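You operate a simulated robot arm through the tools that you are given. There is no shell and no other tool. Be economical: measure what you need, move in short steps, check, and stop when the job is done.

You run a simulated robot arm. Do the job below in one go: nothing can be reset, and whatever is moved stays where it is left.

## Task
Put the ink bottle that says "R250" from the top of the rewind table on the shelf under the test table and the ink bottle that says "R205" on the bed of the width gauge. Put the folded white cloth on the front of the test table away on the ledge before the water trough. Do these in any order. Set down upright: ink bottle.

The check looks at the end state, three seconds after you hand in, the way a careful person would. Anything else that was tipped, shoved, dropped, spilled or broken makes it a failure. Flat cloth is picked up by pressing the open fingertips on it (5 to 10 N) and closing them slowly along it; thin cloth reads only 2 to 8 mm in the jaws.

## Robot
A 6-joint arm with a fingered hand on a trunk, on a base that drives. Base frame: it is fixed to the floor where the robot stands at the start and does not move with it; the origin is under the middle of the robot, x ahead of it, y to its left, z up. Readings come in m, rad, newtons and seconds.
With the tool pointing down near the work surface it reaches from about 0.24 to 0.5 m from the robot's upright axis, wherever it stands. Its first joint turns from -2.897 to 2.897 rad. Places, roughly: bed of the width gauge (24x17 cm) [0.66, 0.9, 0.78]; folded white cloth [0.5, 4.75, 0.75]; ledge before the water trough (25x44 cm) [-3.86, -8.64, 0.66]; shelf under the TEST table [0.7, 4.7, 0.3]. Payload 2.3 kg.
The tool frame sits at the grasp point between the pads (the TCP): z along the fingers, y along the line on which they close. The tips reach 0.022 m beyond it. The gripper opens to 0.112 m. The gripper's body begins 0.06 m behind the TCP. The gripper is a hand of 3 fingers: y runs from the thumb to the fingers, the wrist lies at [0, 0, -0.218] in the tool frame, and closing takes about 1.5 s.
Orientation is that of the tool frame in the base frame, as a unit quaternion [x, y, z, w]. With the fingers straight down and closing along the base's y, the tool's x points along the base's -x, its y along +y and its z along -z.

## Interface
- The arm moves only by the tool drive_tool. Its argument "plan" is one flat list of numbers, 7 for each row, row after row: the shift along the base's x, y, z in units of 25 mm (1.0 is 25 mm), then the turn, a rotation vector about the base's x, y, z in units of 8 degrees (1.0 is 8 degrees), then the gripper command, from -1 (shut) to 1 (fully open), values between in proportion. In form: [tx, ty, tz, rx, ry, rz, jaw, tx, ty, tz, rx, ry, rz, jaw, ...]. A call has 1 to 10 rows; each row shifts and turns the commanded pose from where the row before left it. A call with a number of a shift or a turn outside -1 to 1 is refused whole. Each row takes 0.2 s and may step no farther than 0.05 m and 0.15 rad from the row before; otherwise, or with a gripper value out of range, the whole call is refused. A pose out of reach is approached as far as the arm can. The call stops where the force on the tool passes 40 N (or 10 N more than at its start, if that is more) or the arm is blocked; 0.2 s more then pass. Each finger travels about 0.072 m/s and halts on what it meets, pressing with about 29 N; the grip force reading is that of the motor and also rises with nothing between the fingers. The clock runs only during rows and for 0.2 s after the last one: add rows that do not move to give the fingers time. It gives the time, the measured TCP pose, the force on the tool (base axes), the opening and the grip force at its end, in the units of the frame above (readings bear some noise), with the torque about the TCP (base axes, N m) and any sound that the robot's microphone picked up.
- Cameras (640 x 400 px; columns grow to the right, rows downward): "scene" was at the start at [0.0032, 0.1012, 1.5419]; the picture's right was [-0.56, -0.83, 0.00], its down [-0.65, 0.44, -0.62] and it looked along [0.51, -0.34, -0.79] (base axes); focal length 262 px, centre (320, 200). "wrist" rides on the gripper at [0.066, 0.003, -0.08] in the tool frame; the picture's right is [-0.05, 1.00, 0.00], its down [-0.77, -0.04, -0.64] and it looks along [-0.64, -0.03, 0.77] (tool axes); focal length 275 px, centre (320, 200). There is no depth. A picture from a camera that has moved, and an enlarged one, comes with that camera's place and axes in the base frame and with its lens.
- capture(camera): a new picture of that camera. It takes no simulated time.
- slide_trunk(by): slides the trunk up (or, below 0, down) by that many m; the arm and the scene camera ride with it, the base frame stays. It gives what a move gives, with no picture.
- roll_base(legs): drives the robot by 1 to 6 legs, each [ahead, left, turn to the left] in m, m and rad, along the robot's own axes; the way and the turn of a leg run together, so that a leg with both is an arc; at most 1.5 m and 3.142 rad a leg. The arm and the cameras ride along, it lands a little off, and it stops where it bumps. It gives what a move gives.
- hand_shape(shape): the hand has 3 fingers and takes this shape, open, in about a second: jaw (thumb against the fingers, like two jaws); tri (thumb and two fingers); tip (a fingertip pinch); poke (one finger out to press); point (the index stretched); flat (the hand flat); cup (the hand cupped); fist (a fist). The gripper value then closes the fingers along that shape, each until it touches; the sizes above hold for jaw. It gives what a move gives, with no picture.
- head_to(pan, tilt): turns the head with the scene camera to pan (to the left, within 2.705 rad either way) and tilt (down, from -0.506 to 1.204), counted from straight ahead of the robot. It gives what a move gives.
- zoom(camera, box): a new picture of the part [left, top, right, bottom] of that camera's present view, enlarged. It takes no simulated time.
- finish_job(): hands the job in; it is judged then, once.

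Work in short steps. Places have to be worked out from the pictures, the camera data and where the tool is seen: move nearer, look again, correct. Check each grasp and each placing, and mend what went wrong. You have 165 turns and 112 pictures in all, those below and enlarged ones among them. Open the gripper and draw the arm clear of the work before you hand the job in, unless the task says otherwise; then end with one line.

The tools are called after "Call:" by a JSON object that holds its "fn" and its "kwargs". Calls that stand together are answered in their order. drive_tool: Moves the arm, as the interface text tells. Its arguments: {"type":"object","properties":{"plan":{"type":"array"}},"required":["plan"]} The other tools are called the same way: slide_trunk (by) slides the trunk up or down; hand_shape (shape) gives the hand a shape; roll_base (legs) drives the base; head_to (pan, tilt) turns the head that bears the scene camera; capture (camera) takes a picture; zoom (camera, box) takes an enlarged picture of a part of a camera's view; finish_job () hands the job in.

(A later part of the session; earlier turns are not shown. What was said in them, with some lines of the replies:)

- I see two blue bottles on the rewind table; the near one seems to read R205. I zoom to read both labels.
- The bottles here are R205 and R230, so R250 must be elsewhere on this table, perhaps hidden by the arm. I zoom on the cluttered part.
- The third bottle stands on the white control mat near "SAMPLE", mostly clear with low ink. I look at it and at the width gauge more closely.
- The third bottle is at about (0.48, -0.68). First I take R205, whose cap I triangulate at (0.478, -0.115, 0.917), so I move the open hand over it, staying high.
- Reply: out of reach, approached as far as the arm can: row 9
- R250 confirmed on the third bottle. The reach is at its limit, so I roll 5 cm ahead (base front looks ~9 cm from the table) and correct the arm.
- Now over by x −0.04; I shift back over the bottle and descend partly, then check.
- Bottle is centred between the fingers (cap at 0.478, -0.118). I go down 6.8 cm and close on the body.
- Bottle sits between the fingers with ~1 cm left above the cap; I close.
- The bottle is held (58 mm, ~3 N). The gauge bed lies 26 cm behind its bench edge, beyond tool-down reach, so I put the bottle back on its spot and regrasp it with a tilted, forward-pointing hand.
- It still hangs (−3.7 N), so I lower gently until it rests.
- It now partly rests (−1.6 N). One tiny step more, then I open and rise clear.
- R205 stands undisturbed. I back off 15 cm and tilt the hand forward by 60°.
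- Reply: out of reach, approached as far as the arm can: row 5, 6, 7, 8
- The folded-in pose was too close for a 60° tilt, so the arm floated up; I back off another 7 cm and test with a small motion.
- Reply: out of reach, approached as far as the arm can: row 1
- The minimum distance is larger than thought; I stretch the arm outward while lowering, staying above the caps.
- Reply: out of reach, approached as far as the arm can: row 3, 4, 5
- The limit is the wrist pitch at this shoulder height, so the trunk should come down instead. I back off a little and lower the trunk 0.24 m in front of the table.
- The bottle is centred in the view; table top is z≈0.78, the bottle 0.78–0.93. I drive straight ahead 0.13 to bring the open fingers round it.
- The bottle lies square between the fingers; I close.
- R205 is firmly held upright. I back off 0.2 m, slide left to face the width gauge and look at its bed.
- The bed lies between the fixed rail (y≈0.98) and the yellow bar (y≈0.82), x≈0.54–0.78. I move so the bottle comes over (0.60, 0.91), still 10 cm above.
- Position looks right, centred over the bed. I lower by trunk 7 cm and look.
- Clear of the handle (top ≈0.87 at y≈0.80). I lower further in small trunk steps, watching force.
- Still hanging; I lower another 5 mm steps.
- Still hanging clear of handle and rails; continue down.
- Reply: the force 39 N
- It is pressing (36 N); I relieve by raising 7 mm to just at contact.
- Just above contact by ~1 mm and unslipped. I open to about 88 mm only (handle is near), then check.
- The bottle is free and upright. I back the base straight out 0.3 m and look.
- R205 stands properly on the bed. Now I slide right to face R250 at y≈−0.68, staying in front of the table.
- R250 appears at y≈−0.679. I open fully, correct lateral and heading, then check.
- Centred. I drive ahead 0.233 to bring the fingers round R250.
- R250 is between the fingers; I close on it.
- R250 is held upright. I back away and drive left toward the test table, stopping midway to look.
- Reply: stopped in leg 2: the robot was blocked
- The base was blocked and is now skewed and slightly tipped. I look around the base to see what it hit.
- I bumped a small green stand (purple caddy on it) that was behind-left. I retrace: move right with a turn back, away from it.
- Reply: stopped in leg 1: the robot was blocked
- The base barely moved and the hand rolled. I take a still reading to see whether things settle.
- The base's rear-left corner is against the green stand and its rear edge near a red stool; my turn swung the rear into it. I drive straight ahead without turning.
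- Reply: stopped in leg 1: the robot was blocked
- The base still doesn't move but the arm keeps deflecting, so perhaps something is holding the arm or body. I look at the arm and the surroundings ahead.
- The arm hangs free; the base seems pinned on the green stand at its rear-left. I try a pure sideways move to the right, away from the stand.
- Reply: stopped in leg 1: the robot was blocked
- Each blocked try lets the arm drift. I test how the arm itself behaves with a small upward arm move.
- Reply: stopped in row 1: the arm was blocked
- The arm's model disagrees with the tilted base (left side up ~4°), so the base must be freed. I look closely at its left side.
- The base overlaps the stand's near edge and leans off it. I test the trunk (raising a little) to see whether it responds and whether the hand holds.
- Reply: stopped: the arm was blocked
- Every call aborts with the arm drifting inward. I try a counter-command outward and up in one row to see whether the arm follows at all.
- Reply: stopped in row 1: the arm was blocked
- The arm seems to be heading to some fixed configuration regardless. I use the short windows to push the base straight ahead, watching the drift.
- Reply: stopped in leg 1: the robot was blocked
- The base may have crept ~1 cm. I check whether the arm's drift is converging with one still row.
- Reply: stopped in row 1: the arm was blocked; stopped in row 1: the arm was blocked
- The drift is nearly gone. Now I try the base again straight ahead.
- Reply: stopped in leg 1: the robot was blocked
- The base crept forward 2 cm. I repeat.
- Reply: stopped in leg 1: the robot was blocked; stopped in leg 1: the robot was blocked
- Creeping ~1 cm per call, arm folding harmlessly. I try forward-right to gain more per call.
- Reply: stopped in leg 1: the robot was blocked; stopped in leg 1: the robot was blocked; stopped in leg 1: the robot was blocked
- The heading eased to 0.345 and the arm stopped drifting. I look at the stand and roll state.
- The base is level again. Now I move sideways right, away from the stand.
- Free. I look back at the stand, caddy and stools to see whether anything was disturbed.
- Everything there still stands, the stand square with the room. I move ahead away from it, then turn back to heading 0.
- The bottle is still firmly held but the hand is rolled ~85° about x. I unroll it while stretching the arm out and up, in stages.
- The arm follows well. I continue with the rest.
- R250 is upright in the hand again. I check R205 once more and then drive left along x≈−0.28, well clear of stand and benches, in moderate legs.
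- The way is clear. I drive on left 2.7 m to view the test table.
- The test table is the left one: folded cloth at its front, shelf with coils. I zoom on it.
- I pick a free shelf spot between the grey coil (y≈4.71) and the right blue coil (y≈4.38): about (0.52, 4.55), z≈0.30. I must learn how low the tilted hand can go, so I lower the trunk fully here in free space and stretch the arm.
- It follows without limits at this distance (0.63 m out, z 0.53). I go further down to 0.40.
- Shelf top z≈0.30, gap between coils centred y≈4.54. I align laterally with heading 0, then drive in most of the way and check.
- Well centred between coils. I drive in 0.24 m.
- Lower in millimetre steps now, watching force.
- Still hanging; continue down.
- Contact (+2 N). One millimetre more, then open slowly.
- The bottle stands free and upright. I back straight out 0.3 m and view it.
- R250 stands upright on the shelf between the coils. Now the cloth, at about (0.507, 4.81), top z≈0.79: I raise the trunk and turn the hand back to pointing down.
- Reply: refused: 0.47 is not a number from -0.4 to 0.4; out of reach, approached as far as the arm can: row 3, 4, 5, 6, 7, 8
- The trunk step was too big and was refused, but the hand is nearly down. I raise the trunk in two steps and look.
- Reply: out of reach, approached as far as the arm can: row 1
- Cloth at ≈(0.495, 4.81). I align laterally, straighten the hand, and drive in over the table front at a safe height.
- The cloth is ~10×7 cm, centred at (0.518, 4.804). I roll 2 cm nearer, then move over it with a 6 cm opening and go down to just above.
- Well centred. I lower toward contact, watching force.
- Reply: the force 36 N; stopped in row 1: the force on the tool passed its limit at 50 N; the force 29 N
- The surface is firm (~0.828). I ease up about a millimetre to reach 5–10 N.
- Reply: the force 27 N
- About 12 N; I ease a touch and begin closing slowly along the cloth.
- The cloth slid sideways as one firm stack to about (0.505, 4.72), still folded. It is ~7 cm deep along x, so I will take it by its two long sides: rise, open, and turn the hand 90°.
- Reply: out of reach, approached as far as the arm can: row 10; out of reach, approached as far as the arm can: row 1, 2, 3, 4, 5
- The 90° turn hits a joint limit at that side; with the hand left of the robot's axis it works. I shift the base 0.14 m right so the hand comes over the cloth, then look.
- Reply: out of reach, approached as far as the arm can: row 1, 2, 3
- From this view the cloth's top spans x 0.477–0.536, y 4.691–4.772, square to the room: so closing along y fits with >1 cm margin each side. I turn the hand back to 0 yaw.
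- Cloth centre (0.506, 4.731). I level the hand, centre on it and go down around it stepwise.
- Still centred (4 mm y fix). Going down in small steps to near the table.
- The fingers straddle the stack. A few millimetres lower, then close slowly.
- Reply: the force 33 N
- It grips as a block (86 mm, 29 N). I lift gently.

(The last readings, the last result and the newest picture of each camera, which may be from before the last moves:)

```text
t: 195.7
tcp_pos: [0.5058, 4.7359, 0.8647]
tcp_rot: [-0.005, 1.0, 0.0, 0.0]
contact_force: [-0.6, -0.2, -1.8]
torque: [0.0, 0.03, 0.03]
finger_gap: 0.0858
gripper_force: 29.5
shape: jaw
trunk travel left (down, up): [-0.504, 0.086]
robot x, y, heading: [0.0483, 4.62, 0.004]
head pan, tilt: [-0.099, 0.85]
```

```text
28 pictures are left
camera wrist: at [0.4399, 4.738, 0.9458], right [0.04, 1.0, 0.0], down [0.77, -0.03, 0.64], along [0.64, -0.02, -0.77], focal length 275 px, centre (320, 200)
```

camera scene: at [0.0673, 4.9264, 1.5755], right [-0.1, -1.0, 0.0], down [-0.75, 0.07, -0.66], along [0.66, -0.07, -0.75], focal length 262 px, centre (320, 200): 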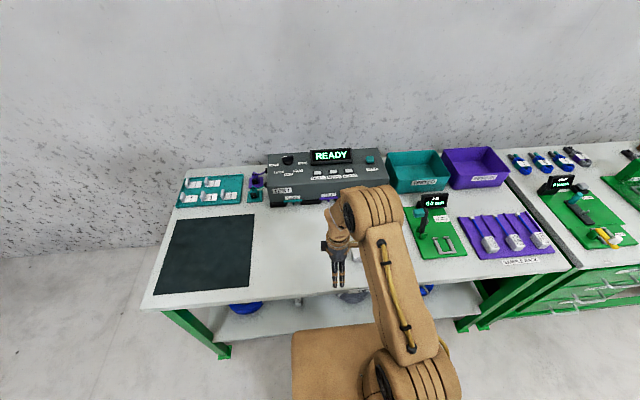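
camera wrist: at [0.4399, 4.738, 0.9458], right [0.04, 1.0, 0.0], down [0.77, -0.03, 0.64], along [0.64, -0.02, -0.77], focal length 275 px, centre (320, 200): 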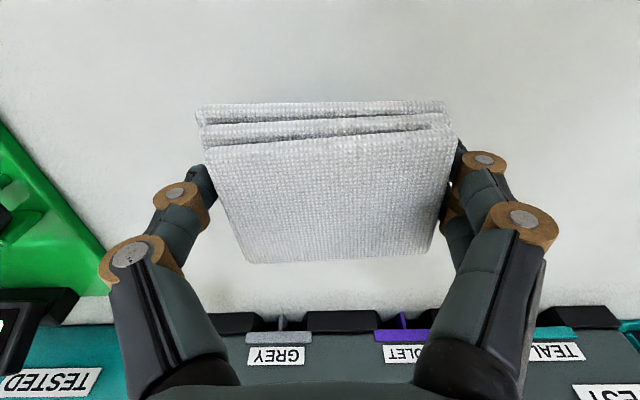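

The cloth is held. I raise it, tuck the arm in, then back off from the table.

Call:
{"fn": "drive_tool", "kwargs": {"plan": [0, 0, 1, 0, 0, 0, -0.4, 0, 0, 1, 0, 0, 0, -0.4, -0.8, -0.5, 1, 0, 0, 0, -0.4, -0.8, -0.5, 1, 0, 0, 0, -0.4, -0.8, -0.5, 1, 0, 0, 0, -0.4, -0.8, -0.5, 0.4, 0, 0, 0, -0.4, -0.8, -0.5, 0, 0, 0, 0, -0.4, -0.8, -0.5, 0, 0, 0, 0, -0.4]}}

Call:
{"fn": "roll_base", "kwargs": {"legs": [[-0.4, 0, 0], [0, 0, -1.571]]}}

Call:
{"fn": "head_to", "kwargs": {"pan": 0, "tilt": 0.3}}

Call:
{"fn": "capture", "kwargs": {"camera": "scene"}}

```text
t: 197.5
tcp_pos: [0.3853, 4.6606, 0.9994]
tcp_rot: [-0.006, 1.0, 0.001, 0.001]
contact_force: [-0.1, 0.1, -0.4]
torque: [0.0, 0.01, 0.0]
finger_gap: 0.0859
gripper_force: 29.0
shape: jaw
trunk travel left (down, up): [-0.504, 0.086]
robot x, y, heading: [0.0498, 4.6235, 0.005]
head pan, tilt: [-0.099, 0.85]
```

```text
t: 203.7
tcp_pos: [-0.2989, 4.2863, 0.9982]
tcp_rot: [0.697, 0.717, 0.0, 0.0]
contact_force: [0.3, 0.0, -0.2]
torque: [0.01, -0.01, 0.02]
finger_gap: 0.0859
gripper_force: 29.4
shape: jaw
trunk travel left (down, up): [-0.504, 0.086]
robot x, y, heading: [-0.3429, 4.621, -1.554]
head pan, tilt: [-0.099, 0.85]
```

```text
t: 204.7
tcp_pos: [-0.2984, 4.2849, 0.9994]
tcp_rot: [0.697, 0.717, 0.0, 0.0]
contact_force: [0.7, -0.2, -0.6]
torque: [-0.02, -0.01, -0.04]
finger_gap: 0.0863
gripper_force: 29.5
shape: jaw
trunk travel left (down, up): [-0.504, 0.086]
robot x, y, heading: [-0.3421, 4.6235, -1.553]
head pan, tilt: [0.0, 0.3]
```

```text
27 pictures are left
camera scene: at [-0.2017, 4.5937, 1.6238], right [-1.0, -0.02, 0.0], down [-0.01, 0.3, -0.95], along [0.02, -0.95, -0.3], focal length 262 px, centre (320, 200)
```

scene: 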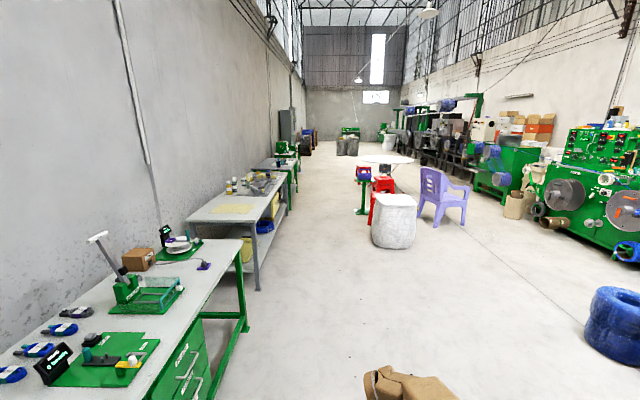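

Clear view: I can pass between the tables (x≈0.4) and the sack/stand (x≈−0.76…−0.84) at x≈−0.19. I drive down that lane in steps.

Call:
{"fn": "roll_base", "kwargs": {"legs": [[0, 0.15, -0.017], [1.4, 0, 0], [1.4, 0, 0]]}}

Call:
{"fn": "capture", "kwargs": {"camera": "scene"}}

```text
t: 219.1
tcp_pos: [-0.2202, 1.5199, 0.9991]
tcp_rot: [0.714, 0.7, 0.001, 0.0]
contact_force: [-0.6, 0.8, 0.1]
torque: [-0.03, 0.03, 0.04]
finger_gap: 0.0859
gripper_force: 29.1
shape: jaw
trunk travel left (down, up): [-0.504, 0.086]
robot x, y, heading: [-0.2479, 1.8597, -1.6]
head pan, tilt: [0.0, 0.3]
```

```text
26 pictures are left
camera scene: at [-0.1101, 1.8228, 1.6239], right [-1.0, 0.03, 0.0], down [0.01, 0.3, -0.96], along [-0.03, -0.95, -0.3], focal length 262 px, centre (320, 200)
```

scene: 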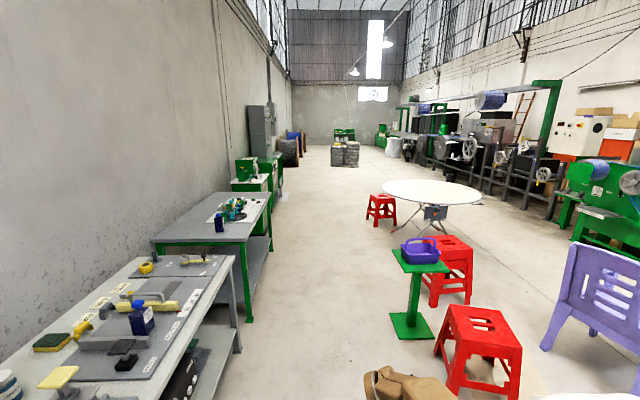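

The green pedestal's foot plate is at x≈−0.9; I keep x≈−0.2, correct the heading and go on.

Call:
{"fn": "roll_base", "kwargs": {"legs": [[0, 0.05, 0.03], [1.4, 0, 0], [1.4, 0, 0], [1.2, 0, 0]]}}

Call:
{"fn": "capture", "kwargs": {"camera": "scene"}}

```text
t: 238.7
tcp_pos: [-0.2441, -2.4563, 0.9997]
tcp_rot: [0.722, 0.691, -0.001, -0.001]
contact_force: [0.3, 0.1, -0.8]
torque: [-0.01, 0.06, -0.01]
finger_gap: 0.0859
gripper_force: 29.3
shape: jaw
trunk travel left (down, up): [-0.504, 0.086]
robot x, y, heading: [-0.264, -2.1186, -1.623]
head pan, tilt: [0.0, 0.3]
```

```text
25 pictures are left
camera scene: at [-0.1256, -2.155, 1.6239], right [-1.0, 0.05, 0.0], down [0.02, 0.3, -0.96], along [-0.05, -0.95, -0.3], focal length 262 px, centre (320, 200)
```

scene: 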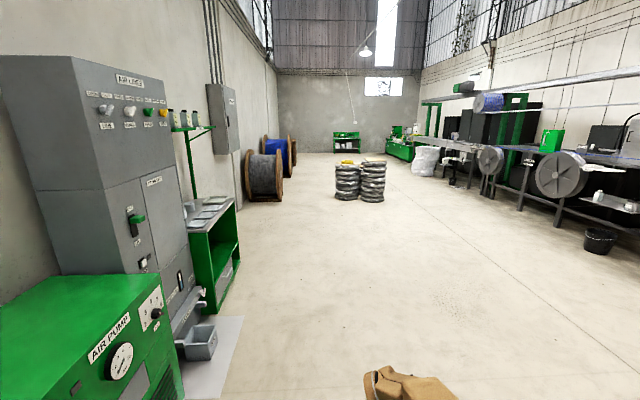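

The way is open. The trough should be right-ahead; I zoom there.

Call:
{"fn": "zoom", "kwargs": {"camera": "scene", "box": [380, 90, 620, 240]}}

```text
2.67 times, centred on (500, 165) of scene
camera zoom: at [-0.1256, -2.155, 1.6239], right [-1.0, 0.05, 0.0], down [0.02, 0.3, -0.96], along [-0.05, -0.95, -0.3], focal length 700 px, centre (-160, 293)
```

zoom: 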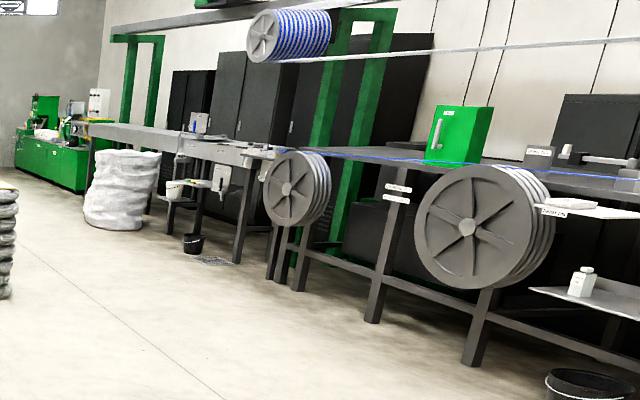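

I drive diagonally toward the trough line, stopping at about (−2.6, −7.0).

Call:
{"fn": "roll_base", "kwargs": {"legs": [[1.25, -0.52, 0], [1.25, -0.52, 0], [1.25, -0.52, 0], [1.25, -0.52, 0]]}}

Call:
{"fn": "head_to", "kwargs": {"pan": -0.6, "tilt": 0.4}}

Call:
{"fn": "capture", "kwargs": {"camera": "scene"}}

```text
t: 264.5
tcp_pos: [-2.58, -7.3207, 0.9987]
tcp_rot: [0.717, 0.697, 0.0, -0.001]
contact_force: [-0.3, -0.4, -0.7]
torque: [0.0, 0.01, 0.04]
finger_gap: 0.0861
gripper_force: 28.7
shape: jaw
trunk travel left (down, up): [-0.504, 0.086]
robot x, y, heading: [-2.6052, -6.9831, -1.605]
head pan, tilt: [0.0, 0.3]
```

```text
t: 265.5
tcp_pos: [-2.5795, -7.3196, 0.9998]
tcp_rot: [0.717, 0.697, 0.0, 0.0]
contact_force: [-0.2, 0.8, -0.6]
torque: [-0.01, 0.03, -0.03]
finger_gap: 0.0861
gripper_force: 29.0
shape: jaw
trunk travel left (down, up): [-0.504, 0.086]
robot x, y, heading: [-2.6072, -6.9792, -1.602]
head pan, tilt: [-0.6, 0.4]
```

```text
23 pictures are left
camera scene: at [-2.5193, -6.9986, 1.6146], right [-0.81, 0.59, 0.0], down [0.23, 0.31, -0.92], along [-0.55, -0.74, -0.39], focal length 262 px, centre (320, 200)
```

scene: 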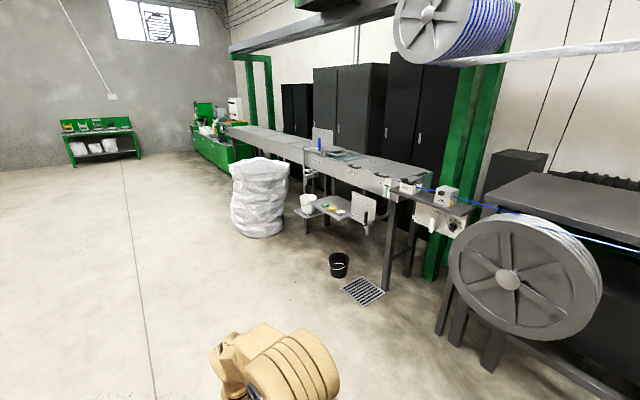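

The ledge appears at px (333,207), a low shelf before the trough with a few things on it. I zoom.

Call:
{"fn": "zoom", "kwargs": {"camera": "scene", "box": [270, 150, 430, 250]}}

```text
4.00 times, centred on (350, 200) of scene
camera zoom: at [-2.5193, -6.9986, 1.6146], right [-0.81, 0.59, 0.0], down [0.23, 0.31, -0.92], along [-0.55, -0.74, -0.39], focal length 1050 px, centre (200, 200)
```

zoom: 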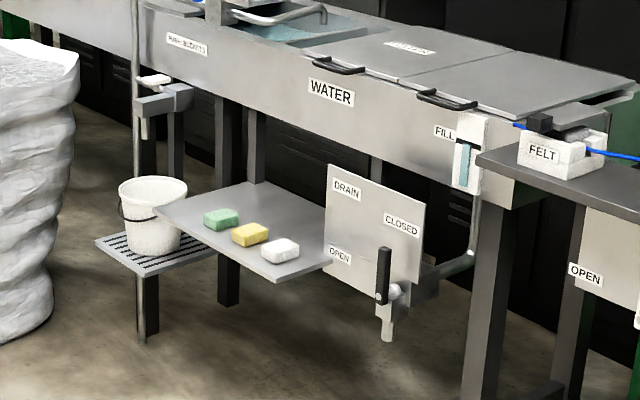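

The ledge spans x −3.75…−4.0, y −8.82…−8.39, with three sponges at x≈−3.82; free area behind and left of them. A black bucket stands on the floor below (≈−3.85, −8.51). I drive to (−2.85, −8.69), turn to face the trough and look closer.

Call:
{"fn": "roll_base", "kwargs": {"legs": [[0.86, -0.095, 0], [0.86, -0.095, 0], [0, 0, -1.54]]}}

Call:
{"fn": "head_to", "kwargs": {"pan": 0.0, "tilt": 0.7}}

Call:
{"fn": "capture", "kwargs": {"camera": "scene"}}

```text
t: 278.2
tcp_pos: [-3.1826, -8.778, 0.9985]
tcp_rot: [1.0, 0.018, 0.0, 0.0]
contact_force: [-0.2, 0.3, 0.5]
torque: [0.01, 0.01, 0.0]
finger_gap: 0.0862
gripper_force: 28.9
shape: jaw
trunk travel left (down, up): [-0.504, 0.086]
robot x, y, heading: [-2.8427, -8.7279, -3.111]
head pan, tilt: [-0.6, 0.4]
```

```text
t: 279.2
tcp_pos: [-3.1839, -8.7777, 0.9984]
tcp_rot: [1.0, 0.019, -0.001, 0.0]
contact_force: [0.0, -0.3, -0.5]
torque: [0.02, -0.03, 0.02]
finger_gap: 0.0862
gripper_force: 28.9
shape: jaw
trunk travel left (down, up): [-0.504, 0.086]
robot x, y, heading: [-2.8502, -8.727, -3.116]
head pan, tilt: [0.0, 0.7]
```

```text
21 pictures are left
camera scene: at [-2.8672, -8.8671, 1.5878], right [-0.03, 1.0, 0.0], down [0.64, 0.02, -0.77], along [-0.76, -0.02, -0.64], focal length 262 px, centre (320, 200)
```

scene: 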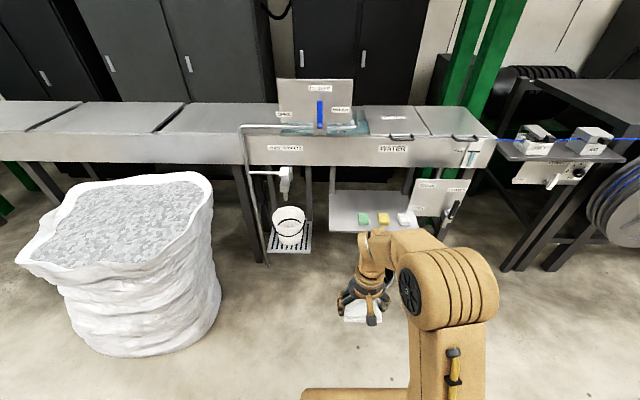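

Call:
{"fn": "zoom", "kwargs": {"camera": "scene", "box": [240, 120, 480, 270]}}

```text
2.67 times, centred on (360, 195) of scene
camera zoom: at [-2.8672, -8.8671, 1.5878], right [-0.03, 1.0, 0.0], down [0.64, 0.02, -0.77], along [-0.76, -0.02, -0.64], focal length 700 px, centre (213, 213)
```

zoom: 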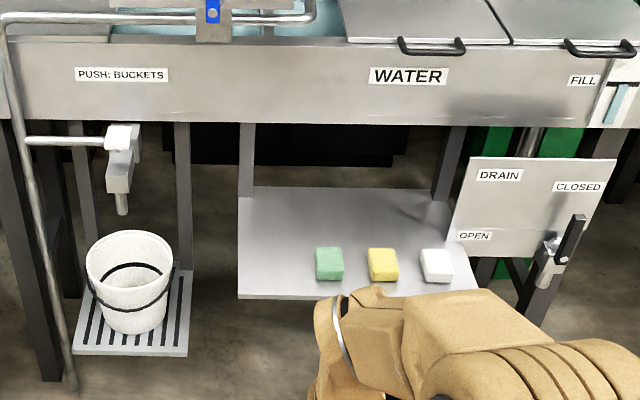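

The free left part of the ledge spans y −8.84…−8.70 (left of the green sponge). Target cloth centre (−3.86, −8.77). I lower the trunk 0.12, stretch the arm here in free space and straighten the heading.

Call:
{"fn": "slide_trunk", "kwargs": {"by": -0.12}}

Call:
{"fn": "drive_tool", "kwargs": {"plan": [-1, 0, 0, 0, 0, 0, -0.4, -1, 0, 0, 0, 0, 0, -0.4, -1, 0, 0, 0, 0, 0, -0.4, -1, 0, 0, 0, 0, 0, -0.4, -1, 0, -0.4, 0, 0, 0, -0.4, -0.8, 0, -0.4, 0, 0, 0, -0.4, 0, 0, 0, 0, 0, 0, -0.4]}}

Call:
{"fn": "roll_base", "kwargs": {"legs": [[0, 0.03, -0.026]]}}

```text
t: 280.7
tcp_pos: [-3.1827, -8.7789, 0.8786]
tcp_rot: [1.0, 0.02, -0.001, 0.0]
contact_force: [-0.6, 0.5, -1.2]
torque: [0.01, 0.02, -0.02]
finger_gap: 0.0861
gripper_force: 29.0
shape: jaw
trunk travel left (down, up): [-0.384, 0.206]
robot x, y, heading: [-2.8471, -8.73, -3.113]
head pan, tilt: [0.0, 0.7]
```

```text
t: 282.3
tcp_pos: [-3.3273, -8.7748, 0.8551]
tcp_rot: [1.0, 0.019, 0.0, 0.0]
contact_force: [-0.3, 0.9, -1.3]
torque: [-0.03, -0.01, 0.0]
finger_gap: 0.0861
gripper_force: 28.5
shape: jaw
trunk travel left (down, up): [-0.384, 0.206]
robot x, y, heading: [-2.8449, -8.7258, -3.109]
head pan, tilt: [0.0, 0.7]
```

```text
t: 283.1
tcp_pos: [-3.3283, -8.793, 0.8567]
tcp_rot: [1.0, 0.006, 0.0, 0.0]
contact_force: [-0.6, -0.2, -0.7]
torque: [0.0, -0.03, -0.02]
finger_gap: 0.0862
gripper_force: 28.9
shape: jaw
trunk travel left (down, up): [-0.384, 0.206]
robot x, y, heading: [-2.8463, -8.7584, -3.14]
head pan, tilt: [0.0, 0.7]
```

Now heading is −π and the cloth at y −8.793. I drive ahead 0.40 m and look down at the ledge.

Call:
{"fn": "roll_base", "kwargs": {"legs": [[0.4, -0.015, 0]]}}

Call:
{"fn": "capture", "kwargs": {"camera": "wrist"}}

Call:
{"fn": "head_to", "kwargs": {"pan": 0.0, "tilt": 1.0}}

Call:
{"fn": "capture", "kwargs": {"camera": "scene"}}

```text
t: 285.6
tcp_pos: [-3.7231, -8.769, 0.8557]
tcp_rot: [1.0, -0.001, 0.0, 0.0]
contact_force: [0.2, 0.1, -0.2]
torque: [0.02, 0.0, -0.01]
finger_gap: 0.086
gripper_force: 28.4
shape: jaw
trunk travel left (down, up): [-0.384, 0.206]
robot x, y, heading: [-3.2371, -8.7384, 3.13]
head pan, tilt: [0.0, 0.7]
```

```text
19 pictures are left
camera wrist: at [-3.6573, -8.7721, 0.9374], right [-0.05, -1.0, 0.0], down [-0.77, 0.04, 0.64], along [-0.64, 0.03, -0.77], focal length 275 px, centre (320, 200)
```

wrist: 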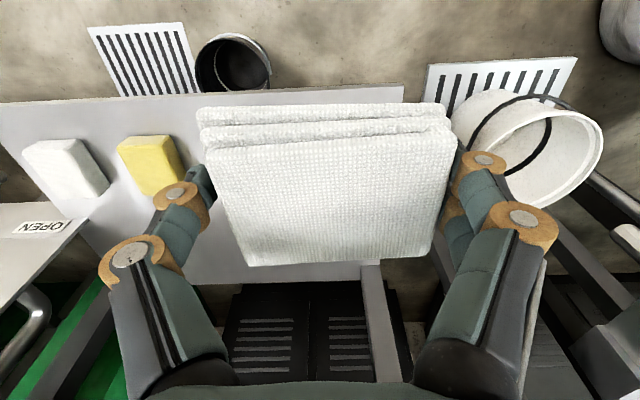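

```text
t: 286.4
tcp_pos: [-3.7224, -8.7692, 0.8556]
tcp_rot: [1.0, -0.001, -0.002, 0.0]
contact_force: [0.7, 0.6, -0.3]
torque: [-0.01, 0.02, -0.04]
finger_gap: 0.0862
gripper_force: 28.3
shape: jaw
trunk travel left (down, up): [-0.384, 0.206]
robot x, y, heading: [-3.246, -8.7466, 3.129]
head pan, tilt: [0.0, 1.0]
```

```text
18 pictures are left
camera scene: at [-3.2507, -8.8807, 1.4444], right [0.01, 1.0, 0.0], down [0.84, -0.01, -0.54], along [-0.54, 0.01, -0.84], focal length 262 px, centre (320, 200)
```

scene: 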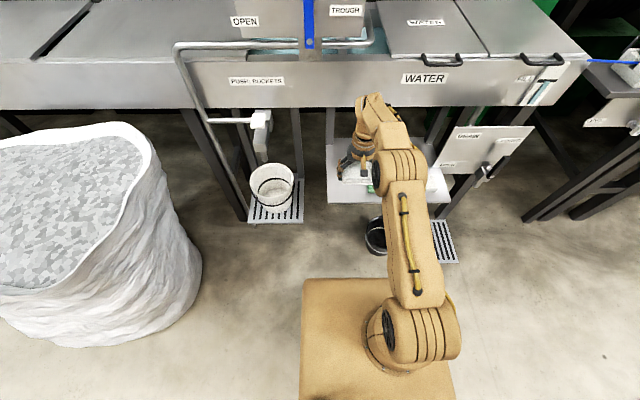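

The ledge's end is at y≈−8.845, the green sponge's near edge ≈−8.70. The base front is ~0.16 m from the black bucket, so I advance 0.118 and shift 1.4 cm left.

Call:
{"fn": "roll_base", "kwargs": {"legs": [[0.118, 0.014, 0.01]]}}

Call:
{"fn": "capture", "kwargs": {"camera": "wrist"}}

Call:
{"fn": "zoom", "kwargs": {"camera": "scene", "box": [240, 100, 480, 250]}}

```text
t: 287.6
tcp_pos: [-3.8392, -8.7847, 0.8562]
tcp_rot: [1.0, 0.002, 0.0, 0.001]
contact_force: [-0.1, 0.0, -0.4]
torque: [-0.06, -0.04, 0.02]
finger_gap: 0.086
gripper_force: 29.1
shape: jaw
trunk travel left (down, up): [-0.384, 0.206]
robot x, y, heading: [-3.3594, -8.754, 3.136]
head pan, tilt: [0.0, 1.0]
```

```text
17 pictures are left
camera wrist: at [-3.7735, -8.7887, 0.9372], right [-0.04, -1.0, 0.0], down [-0.77, 0.03, 0.64], along [-0.64, 0.03, -0.77], focal length 275 px, centre (320, 200)
```

wrist: 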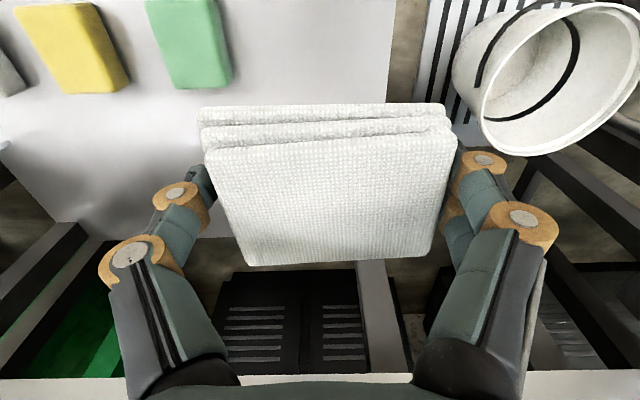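

```text
2.67 times, centred on (360, 175) of scene
camera zoom: at [-3.3669, -8.8941, 1.4443], right [0.0, 1.0, 0.0], down [0.84, 0.0, -0.54], along [-0.54, 0.0, -0.84], focal length 700 px, centre (213, 267)
```

zoom: 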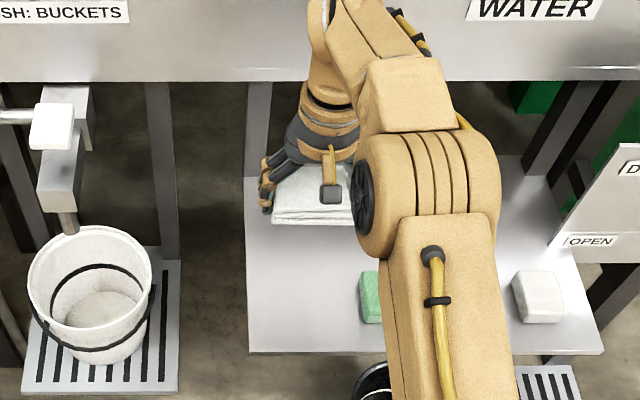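

All clear. I extend ~3 cm further back (past the sponge) and lower to ~3 cm above the ledge, then check.

Call:
{"fn": "drive_tool", "kwargs": {"plan": [-0.4, 0, -0.8, 0, 0, 0, -0.4, -0.4, 0, -0.8, 0, 0, 0, -0.4, -0.4, 0, -0.8, 0, 0, 0, -0.4, 0, 0, -1, 0, 0, 0, -0.4, 0, 0, -1, 0, 0, 0, -0.4, 0, 0, -0.8, 0, 0, 0, -0.4, 0, 0, 0, 0, 0, 0, -0.4]}}

Call:
{"fn": "capture", "kwargs": {"camera": "wrist"}}

```text
t: 289.2
tcp_pos: [-3.8516, -8.7871, 0.7258]
tcp_rot: [1.0, 0.003, -0.001, 0.0]
contact_force: [-0.7, 0.6, -0.5]
torque: [-0.01, -0.01, -0.03]
finger_gap: 0.0859
gripper_force: 29.0
shape: jaw
out of reach, approached as far as the arm can: row 3, 5
trunk travel left (down, up): [-0.384, 0.206]
robot x, y, heading: [-3.3561, -8.755, 3.142]
head pan, tilt: [0.0, 1.0]
```

```text
15 pictures are left
camera wrist: at [-3.7852, -8.79, 0.8076], right [-0.04, -1.0, 0.0], down [-0.77, 0.03, 0.64], along [-0.64, 0.03, -0.77], focal length 275 px, centre (320, 200)
```

wrist: 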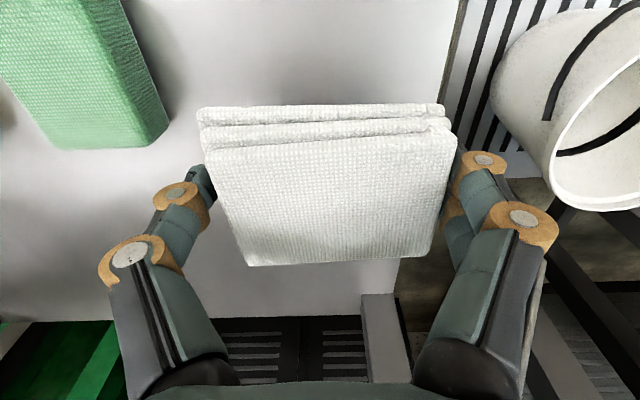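

Clear of sponge and bucket. I lower to near contact, then in millimetres.

Call:
{"fn": "drive_tool", "kwargs": {"plan": [0, 0, -0.5, 0, 0, 0, -0.4, 0, 0, -0.5, 0, 0, 0, -0.4, 0, 0, -0.3, 0, 0, 0, -0.4]}}

Call:
{"fn": "drive_tool", "kwargs": {"plan": [0, 0, -0.1, 0, 0, 0, -0.4, 0, 0, -0.1, 0, 0, 0, -0.4]}}

```text
t: 290.0
tcp_pos: [-3.8451, -8.7866, 0.6977]
tcp_rot: [1.0, 0.002, -0.001, 0.001]
contact_force: [-0.7, 0.0, 0.4]
torque: [0.0, -0.02, -0.05]
finger_gap: 0.0858
gripper_force: 29.2
shape: jaw
out of reach, approached as far as the arm can: row 2
trunk travel left (down, up): [-0.384, 0.206]
robot x, y, heading: [-3.3576, -8.7564, 3.133]
head pan, tilt: [0.0, 1.0]
```

```text
t: 290.6
tcp_pos: [-3.8432, -8.7883, 0.6927]
tcp_rot: [1.0, 0.001, -0.001, 0.001]
contact_force: [0.1, 0.5, -0.4]
torque: [-0.02, 0.01, -0.01]
finger_gap: 0.0861
gripper_force: 28.8
shape: jaw
trunk travel left (down, up): [-0.384, 0.206]
robot x, y, heading: [-3.3541, -8.7558, 3.138]
head pan, tilt: [0.0, 1.0]
```

Call:
{"fn": "drive_tool", "kwargs": {"plan": [0, 0, -0.1, 0, 0, 0, -0.4, 0, 0, -0.1, 0, 0, 0, -0.4]}}

Call:
{"fn": "drive_tool", "kwargs": {"plan": [0, 0, -0.08, 0, 0, 0, -0.4, 0, 0, -0.06, 0, 0, 0, -0.4]}}

```text
t: 291.2
tcp_pos: [-3.8417, -8.7892, 0.6869]
tcp_rot: [1.0, 0.002, 0.0, 0.002]
contact_force: [0.4, 0.0, 0.6]
torque: [-0.01, 0.0, 0.0]
finger_gap: 0.0861
gripper_force: 28.8
shape: jaw
out of reach, approached as far as the arm can: row 1
trunk travel left (down, up): [-0.384, 0.206]
robot x, y, heading: [-3.3581, -8.7553, 3.14]
head pan, tilt: [0.0, 1.0]
```

```text
t: 291.8
tcp_pos: [-3.841, -8.789, 0.6841]
tcp_rot: [1.0, 0.003, -0.001, 0.002]
contact_force: [-0.1, -0.3, -0.7]
torque: [0.03, 0.0, 0.0]
finger_gap: 0.0861
gripper_force: 28.9
shape: jaw
trunk travel left (down, up): [-0.384, 0.206]
robot x, y, heading: [-3.3556, -8.7583, 3.139]
head pan, tilt: [0.0, 1.0]
```

Call:
{"fn": "drive_tool", "kwargs": {"plan": [0.05, 0, -0.08, 0, 0, 0, -0.4, 0, 0, -0.06, 0, 0, 0, -0.4]}}

Call:
{"fn": "drive_tool", "kwargs": {"plan": [0.05, 0, -0.06, 0, 0, 0, -0.4, 0, 0, -0.06, 0, 0, 0, -0.4]}}

Call:
{"fn": "capture", "kwargs": {"camera": "wrist"}}

```text
t: 292.4
tcp_pos: [-3.8402, -8.7886, 0.6813]
tcp_rot: [1.0, 0.002, -0.003, 0.001]
contact_force: [-1.4, -0.7, 3.1]
torque: [0.01, 0.01, 0.02]
finger_gap: 0.0864
gripper_force: 29.2
shape: jaw
trunk travel left (down, up): [-0.384, 0.206]
robot x, y, heading: [-3.3581, -8.7577, 3.142]
head pan, tilt: [0.0, 1.0]
```

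```text
t: 293.0
tcp_pos: [-3.8395, -8.788, 0.6819]
tcp_rot: [1.0, 0.003, -0.005, -0.001]
contact_force: [-10.2, -2.5, 33.1]
torque: [-0.09, 0.12, -0.04]
finger_gap: 0.0857
gripper_force: 29.0
shape: jaw
trunk travel left (down, up): [-0.384, 0.206]
robot x, y, heading: [-3.3564, -8.7535, 3.134]
head pan, tilt: [0.0, 1.0]
```

```text
14 pictures are left
camera wrist: at [-3.7727, -8.7913, 0.762], right [-0.04, -1.0, 0.0], down [-0.76, 0.03, 0.64], along [-0.64, 0.02, -0.77], focal length 275 px, centre (320, 200)
```

wrist: 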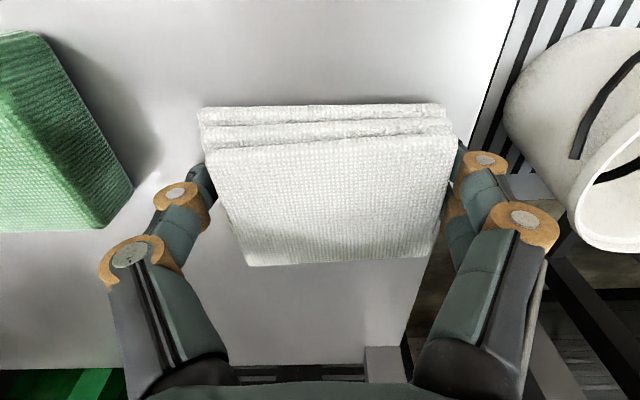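

Contact at z≈0.682. I ease up a little and open slightly to let go.

Call:
{"fn": "drive_tool", "kwargs": {"plan": [0, 0, 0.08, 0, 0, 0, -0.4, 0, 0, 0, 0, 0, 0, 0.5, 0, 0, 0, 0, 0, 0, 0.6, 0, 0, 0, 0, 0, 0, 0.72, 0, 0, 0, 0, 0, 0, 0.72]}}

Call:
{"fn": "capture", "kwargs": {"camera": "wrist"}}

```text
t: 294.2
tcp_pos: [-3.8367, -8.7872, 0.6819]
tcp_rot: [1.0, 0.003, -0.001, 0.001]
contact_force: [1.1, 7.5, 25.1]
torque: [-1.09, -0.06, 0.01]
finger_gap: 0.0938
gripper_force: 0.0
shape: jaw
trunk travel left (down, up): [-0.384, 0.206]
robot x, y, heading: [-3.3554, -8.7528, 3.137]
head pan, tilt: [0.0, 1.0]
```

```text
13 pictures are left
camera wrist: at [-3.7705, -8.7898, 0.7622], right [-0.04, -1.0, 0.0], down [-0.77, 0.03, 0.64], along [-0.64, 0.03, -0.77], focal length 275 px, centre (320, 200)
```

wrist: 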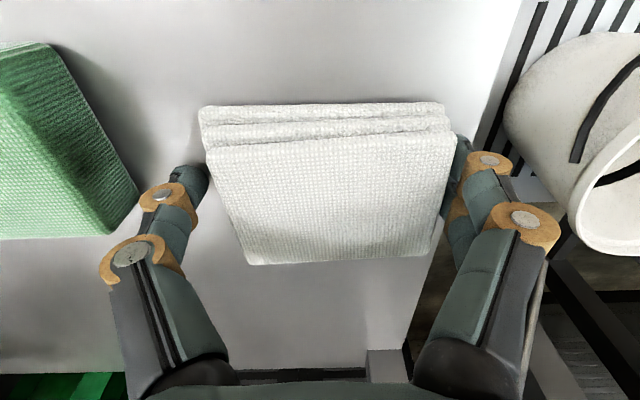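

The right fingertips still press on the ledge; I rise 3 mm and open a little more.

Call:
{"fn": "drive_tool", "kwargs": {"plan": [0, 0, 0.12, 0, 0, 0, 0.72, 0, -0.12, 0.05, 0, 0, 0, 0.8, 0, 0, 0, 0, 0, 0, 0.85]}}

Call:
{"fn": "capture", "kwargs": {"camera": "wrist"}}

```text
t: 295.0
tcp_pos: [-3.8398, -8.7907, 0.6829]
tcp_rot: [1.0, 0.003, 0.001, 0.0]
contact_force: [0.1, 0.1, 1.9]
torque: [-0.01, -0.03, 0.01]
finger_gap: 0.1036
gripper_force: 0.1
shape: jaw
trunk travel left (down, up): [-0.384, 0.206]
robot x, y, heading: [-3.3562, -8.7576, 3.138]
head pan, tilt: [0.0, 1.0]
```

```text
12 pictures are left
camera wrist: at [-3.7736, -8.7942, 0.7642], right [-0.04, -1.0, 0.0], down [-0.77, 0.03, 0.64], along [-0.64, 0.03, -0.77], focal length 275 px, centre (320, 200)
```

wrist: 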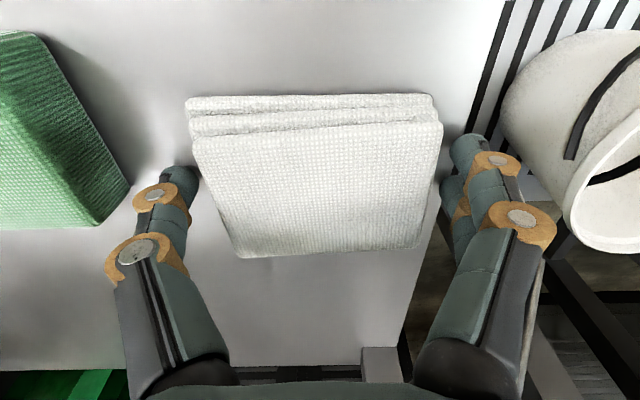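

Both sides are free. I rise straight up and look.

Call:
{"fn": "drive_tool", "kwargs": {"plan": [0, 0, 0.4, 0, 0, 0, 0.85, 0, 0, 0.8, 0, 0, 0, 0.85, 0, 0, 1, 0, 0, 0, 0.85, 0.2, 0, 1, 0, 0, 0, 0.85, 0.4, 0, 1, 0, 0, 0, 0.85, 0.6, 0, 1, 0, 0, 0, 0.85]}}

Call:
{"fn": "capture", "kwargs": {"camera": "wrist"}}

```text
t: 296.4
tcp_pos: [-3.8091, -8.7934, 0.8154]
tcp_rot: [1.0, 0.002, -0.001, 0.001]
contact_force: [-0.4, 0.7, -0.6]
torque: [0.02, 0.0, 0.0]
finger_gap: 0.1033
gripper_force: 0.1
shape: jaw
trunk travel left (down, up): [-0.384, 0.206]
robot x, y, heading: [-3.3579, -8.7522, 3.138]
head pan, tilt: [0.0, 1.0]
```

```text
11 pictures are left
camera wrist: at [-3.743, -8.7958, 0.8962], right [-0.04, -1.0, 0.0], down [-0.77, 0.03, 0.64], along [-0.64, 0.03, -0.77], focal length 275 px, centre (320, 200)
```

wrist: 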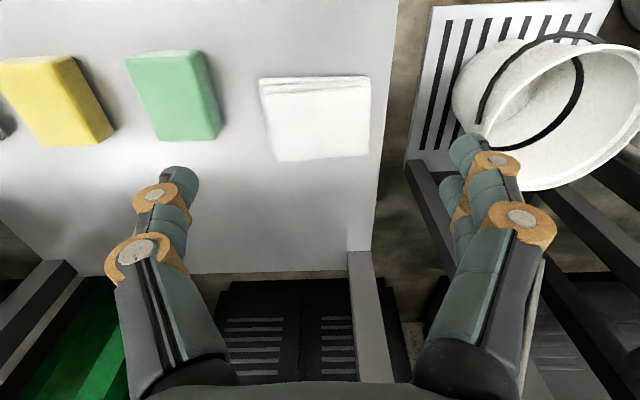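

The cloth lies flat on the ledge, clear of the sponges and the edge. I back off and take a last look.

Call:
{"fn": "roll_base", "kwargs": {"legs": [[-0.5, 0, 0]]}}

Call:
{"fn": "drive_tool", "kwargs": {"plan": [0.3, 0, 0.5, 0, 0, 0, 1, 0.3, 0, 0.5, 0, 0, 0, 1]}}

Call:
{"fn": "capture", "kwargs": {"camera": "scene"}}

```text
t: 299.4
tcp_pos: [-3.3107, -8.7948, 0.8162]
tcp_rot: [1.0, 0.003, -0.002, 0.0]
contact_force: [-0.1, -0.3, 0.4]
torque: [0.02, -0.01, -0.01]
finger_gap: 0.1035
gripper_force: 0.2
shape: jaw
trunk travel left (down, up): [-0.384, 0.206]
robot x, y, heading: [-2.8537, -8.7584, 3.135]
head pan, tilt: [0.0, 1.0]
```

```text
t: 299.9
tcp_pos: [-3.2948, -8.795, 0.8408]
tcp_rot: [1.0, 0.002, -0.001, 0.001]
contact_force: [-0.8, -0.6, -0.2]
torque: [0.0, -0.02, 0.0]
finger_gap: 0.1117
gripper_force: 0.1
shape: jaw
trunk travel left (down, up): [-0.384, 0.206]
robot x, y, heading: [-2.8547, -8.7603, 3.137]
head pan, tilt: [0.0, 1.0]
```

```text
10 pictures are left
camera scene: at [-2.8664, -8.896, 1.4444], right [0.0, 1.0, 0.0], down [0.84, 0.0, -0.54], along [-0.54, 0.0, -0.84], focal length 262 px, centre (320, 200)
```

scene: 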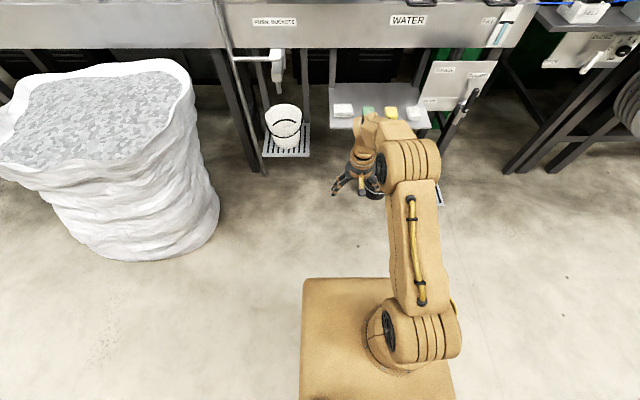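

All three objects are in place, the hand is empty and open, and the arm is clear, so I hand in.

Call:
{"fn": "finish_job", "kwargs": {}}

```text
The job is handed in.
```

All three items are in place: R205 is upright on the width gauge's bed, R250 is upright on the shelf under the test table, and the folded cloth is on the ledge before the water trough. On the way, the base bumped the small green stand with the purple caddy and got stuck on it for a while. The stand, the caddy and the stools near it were still upright afterwards, but I can't tell whether the stand was shoved slightly.
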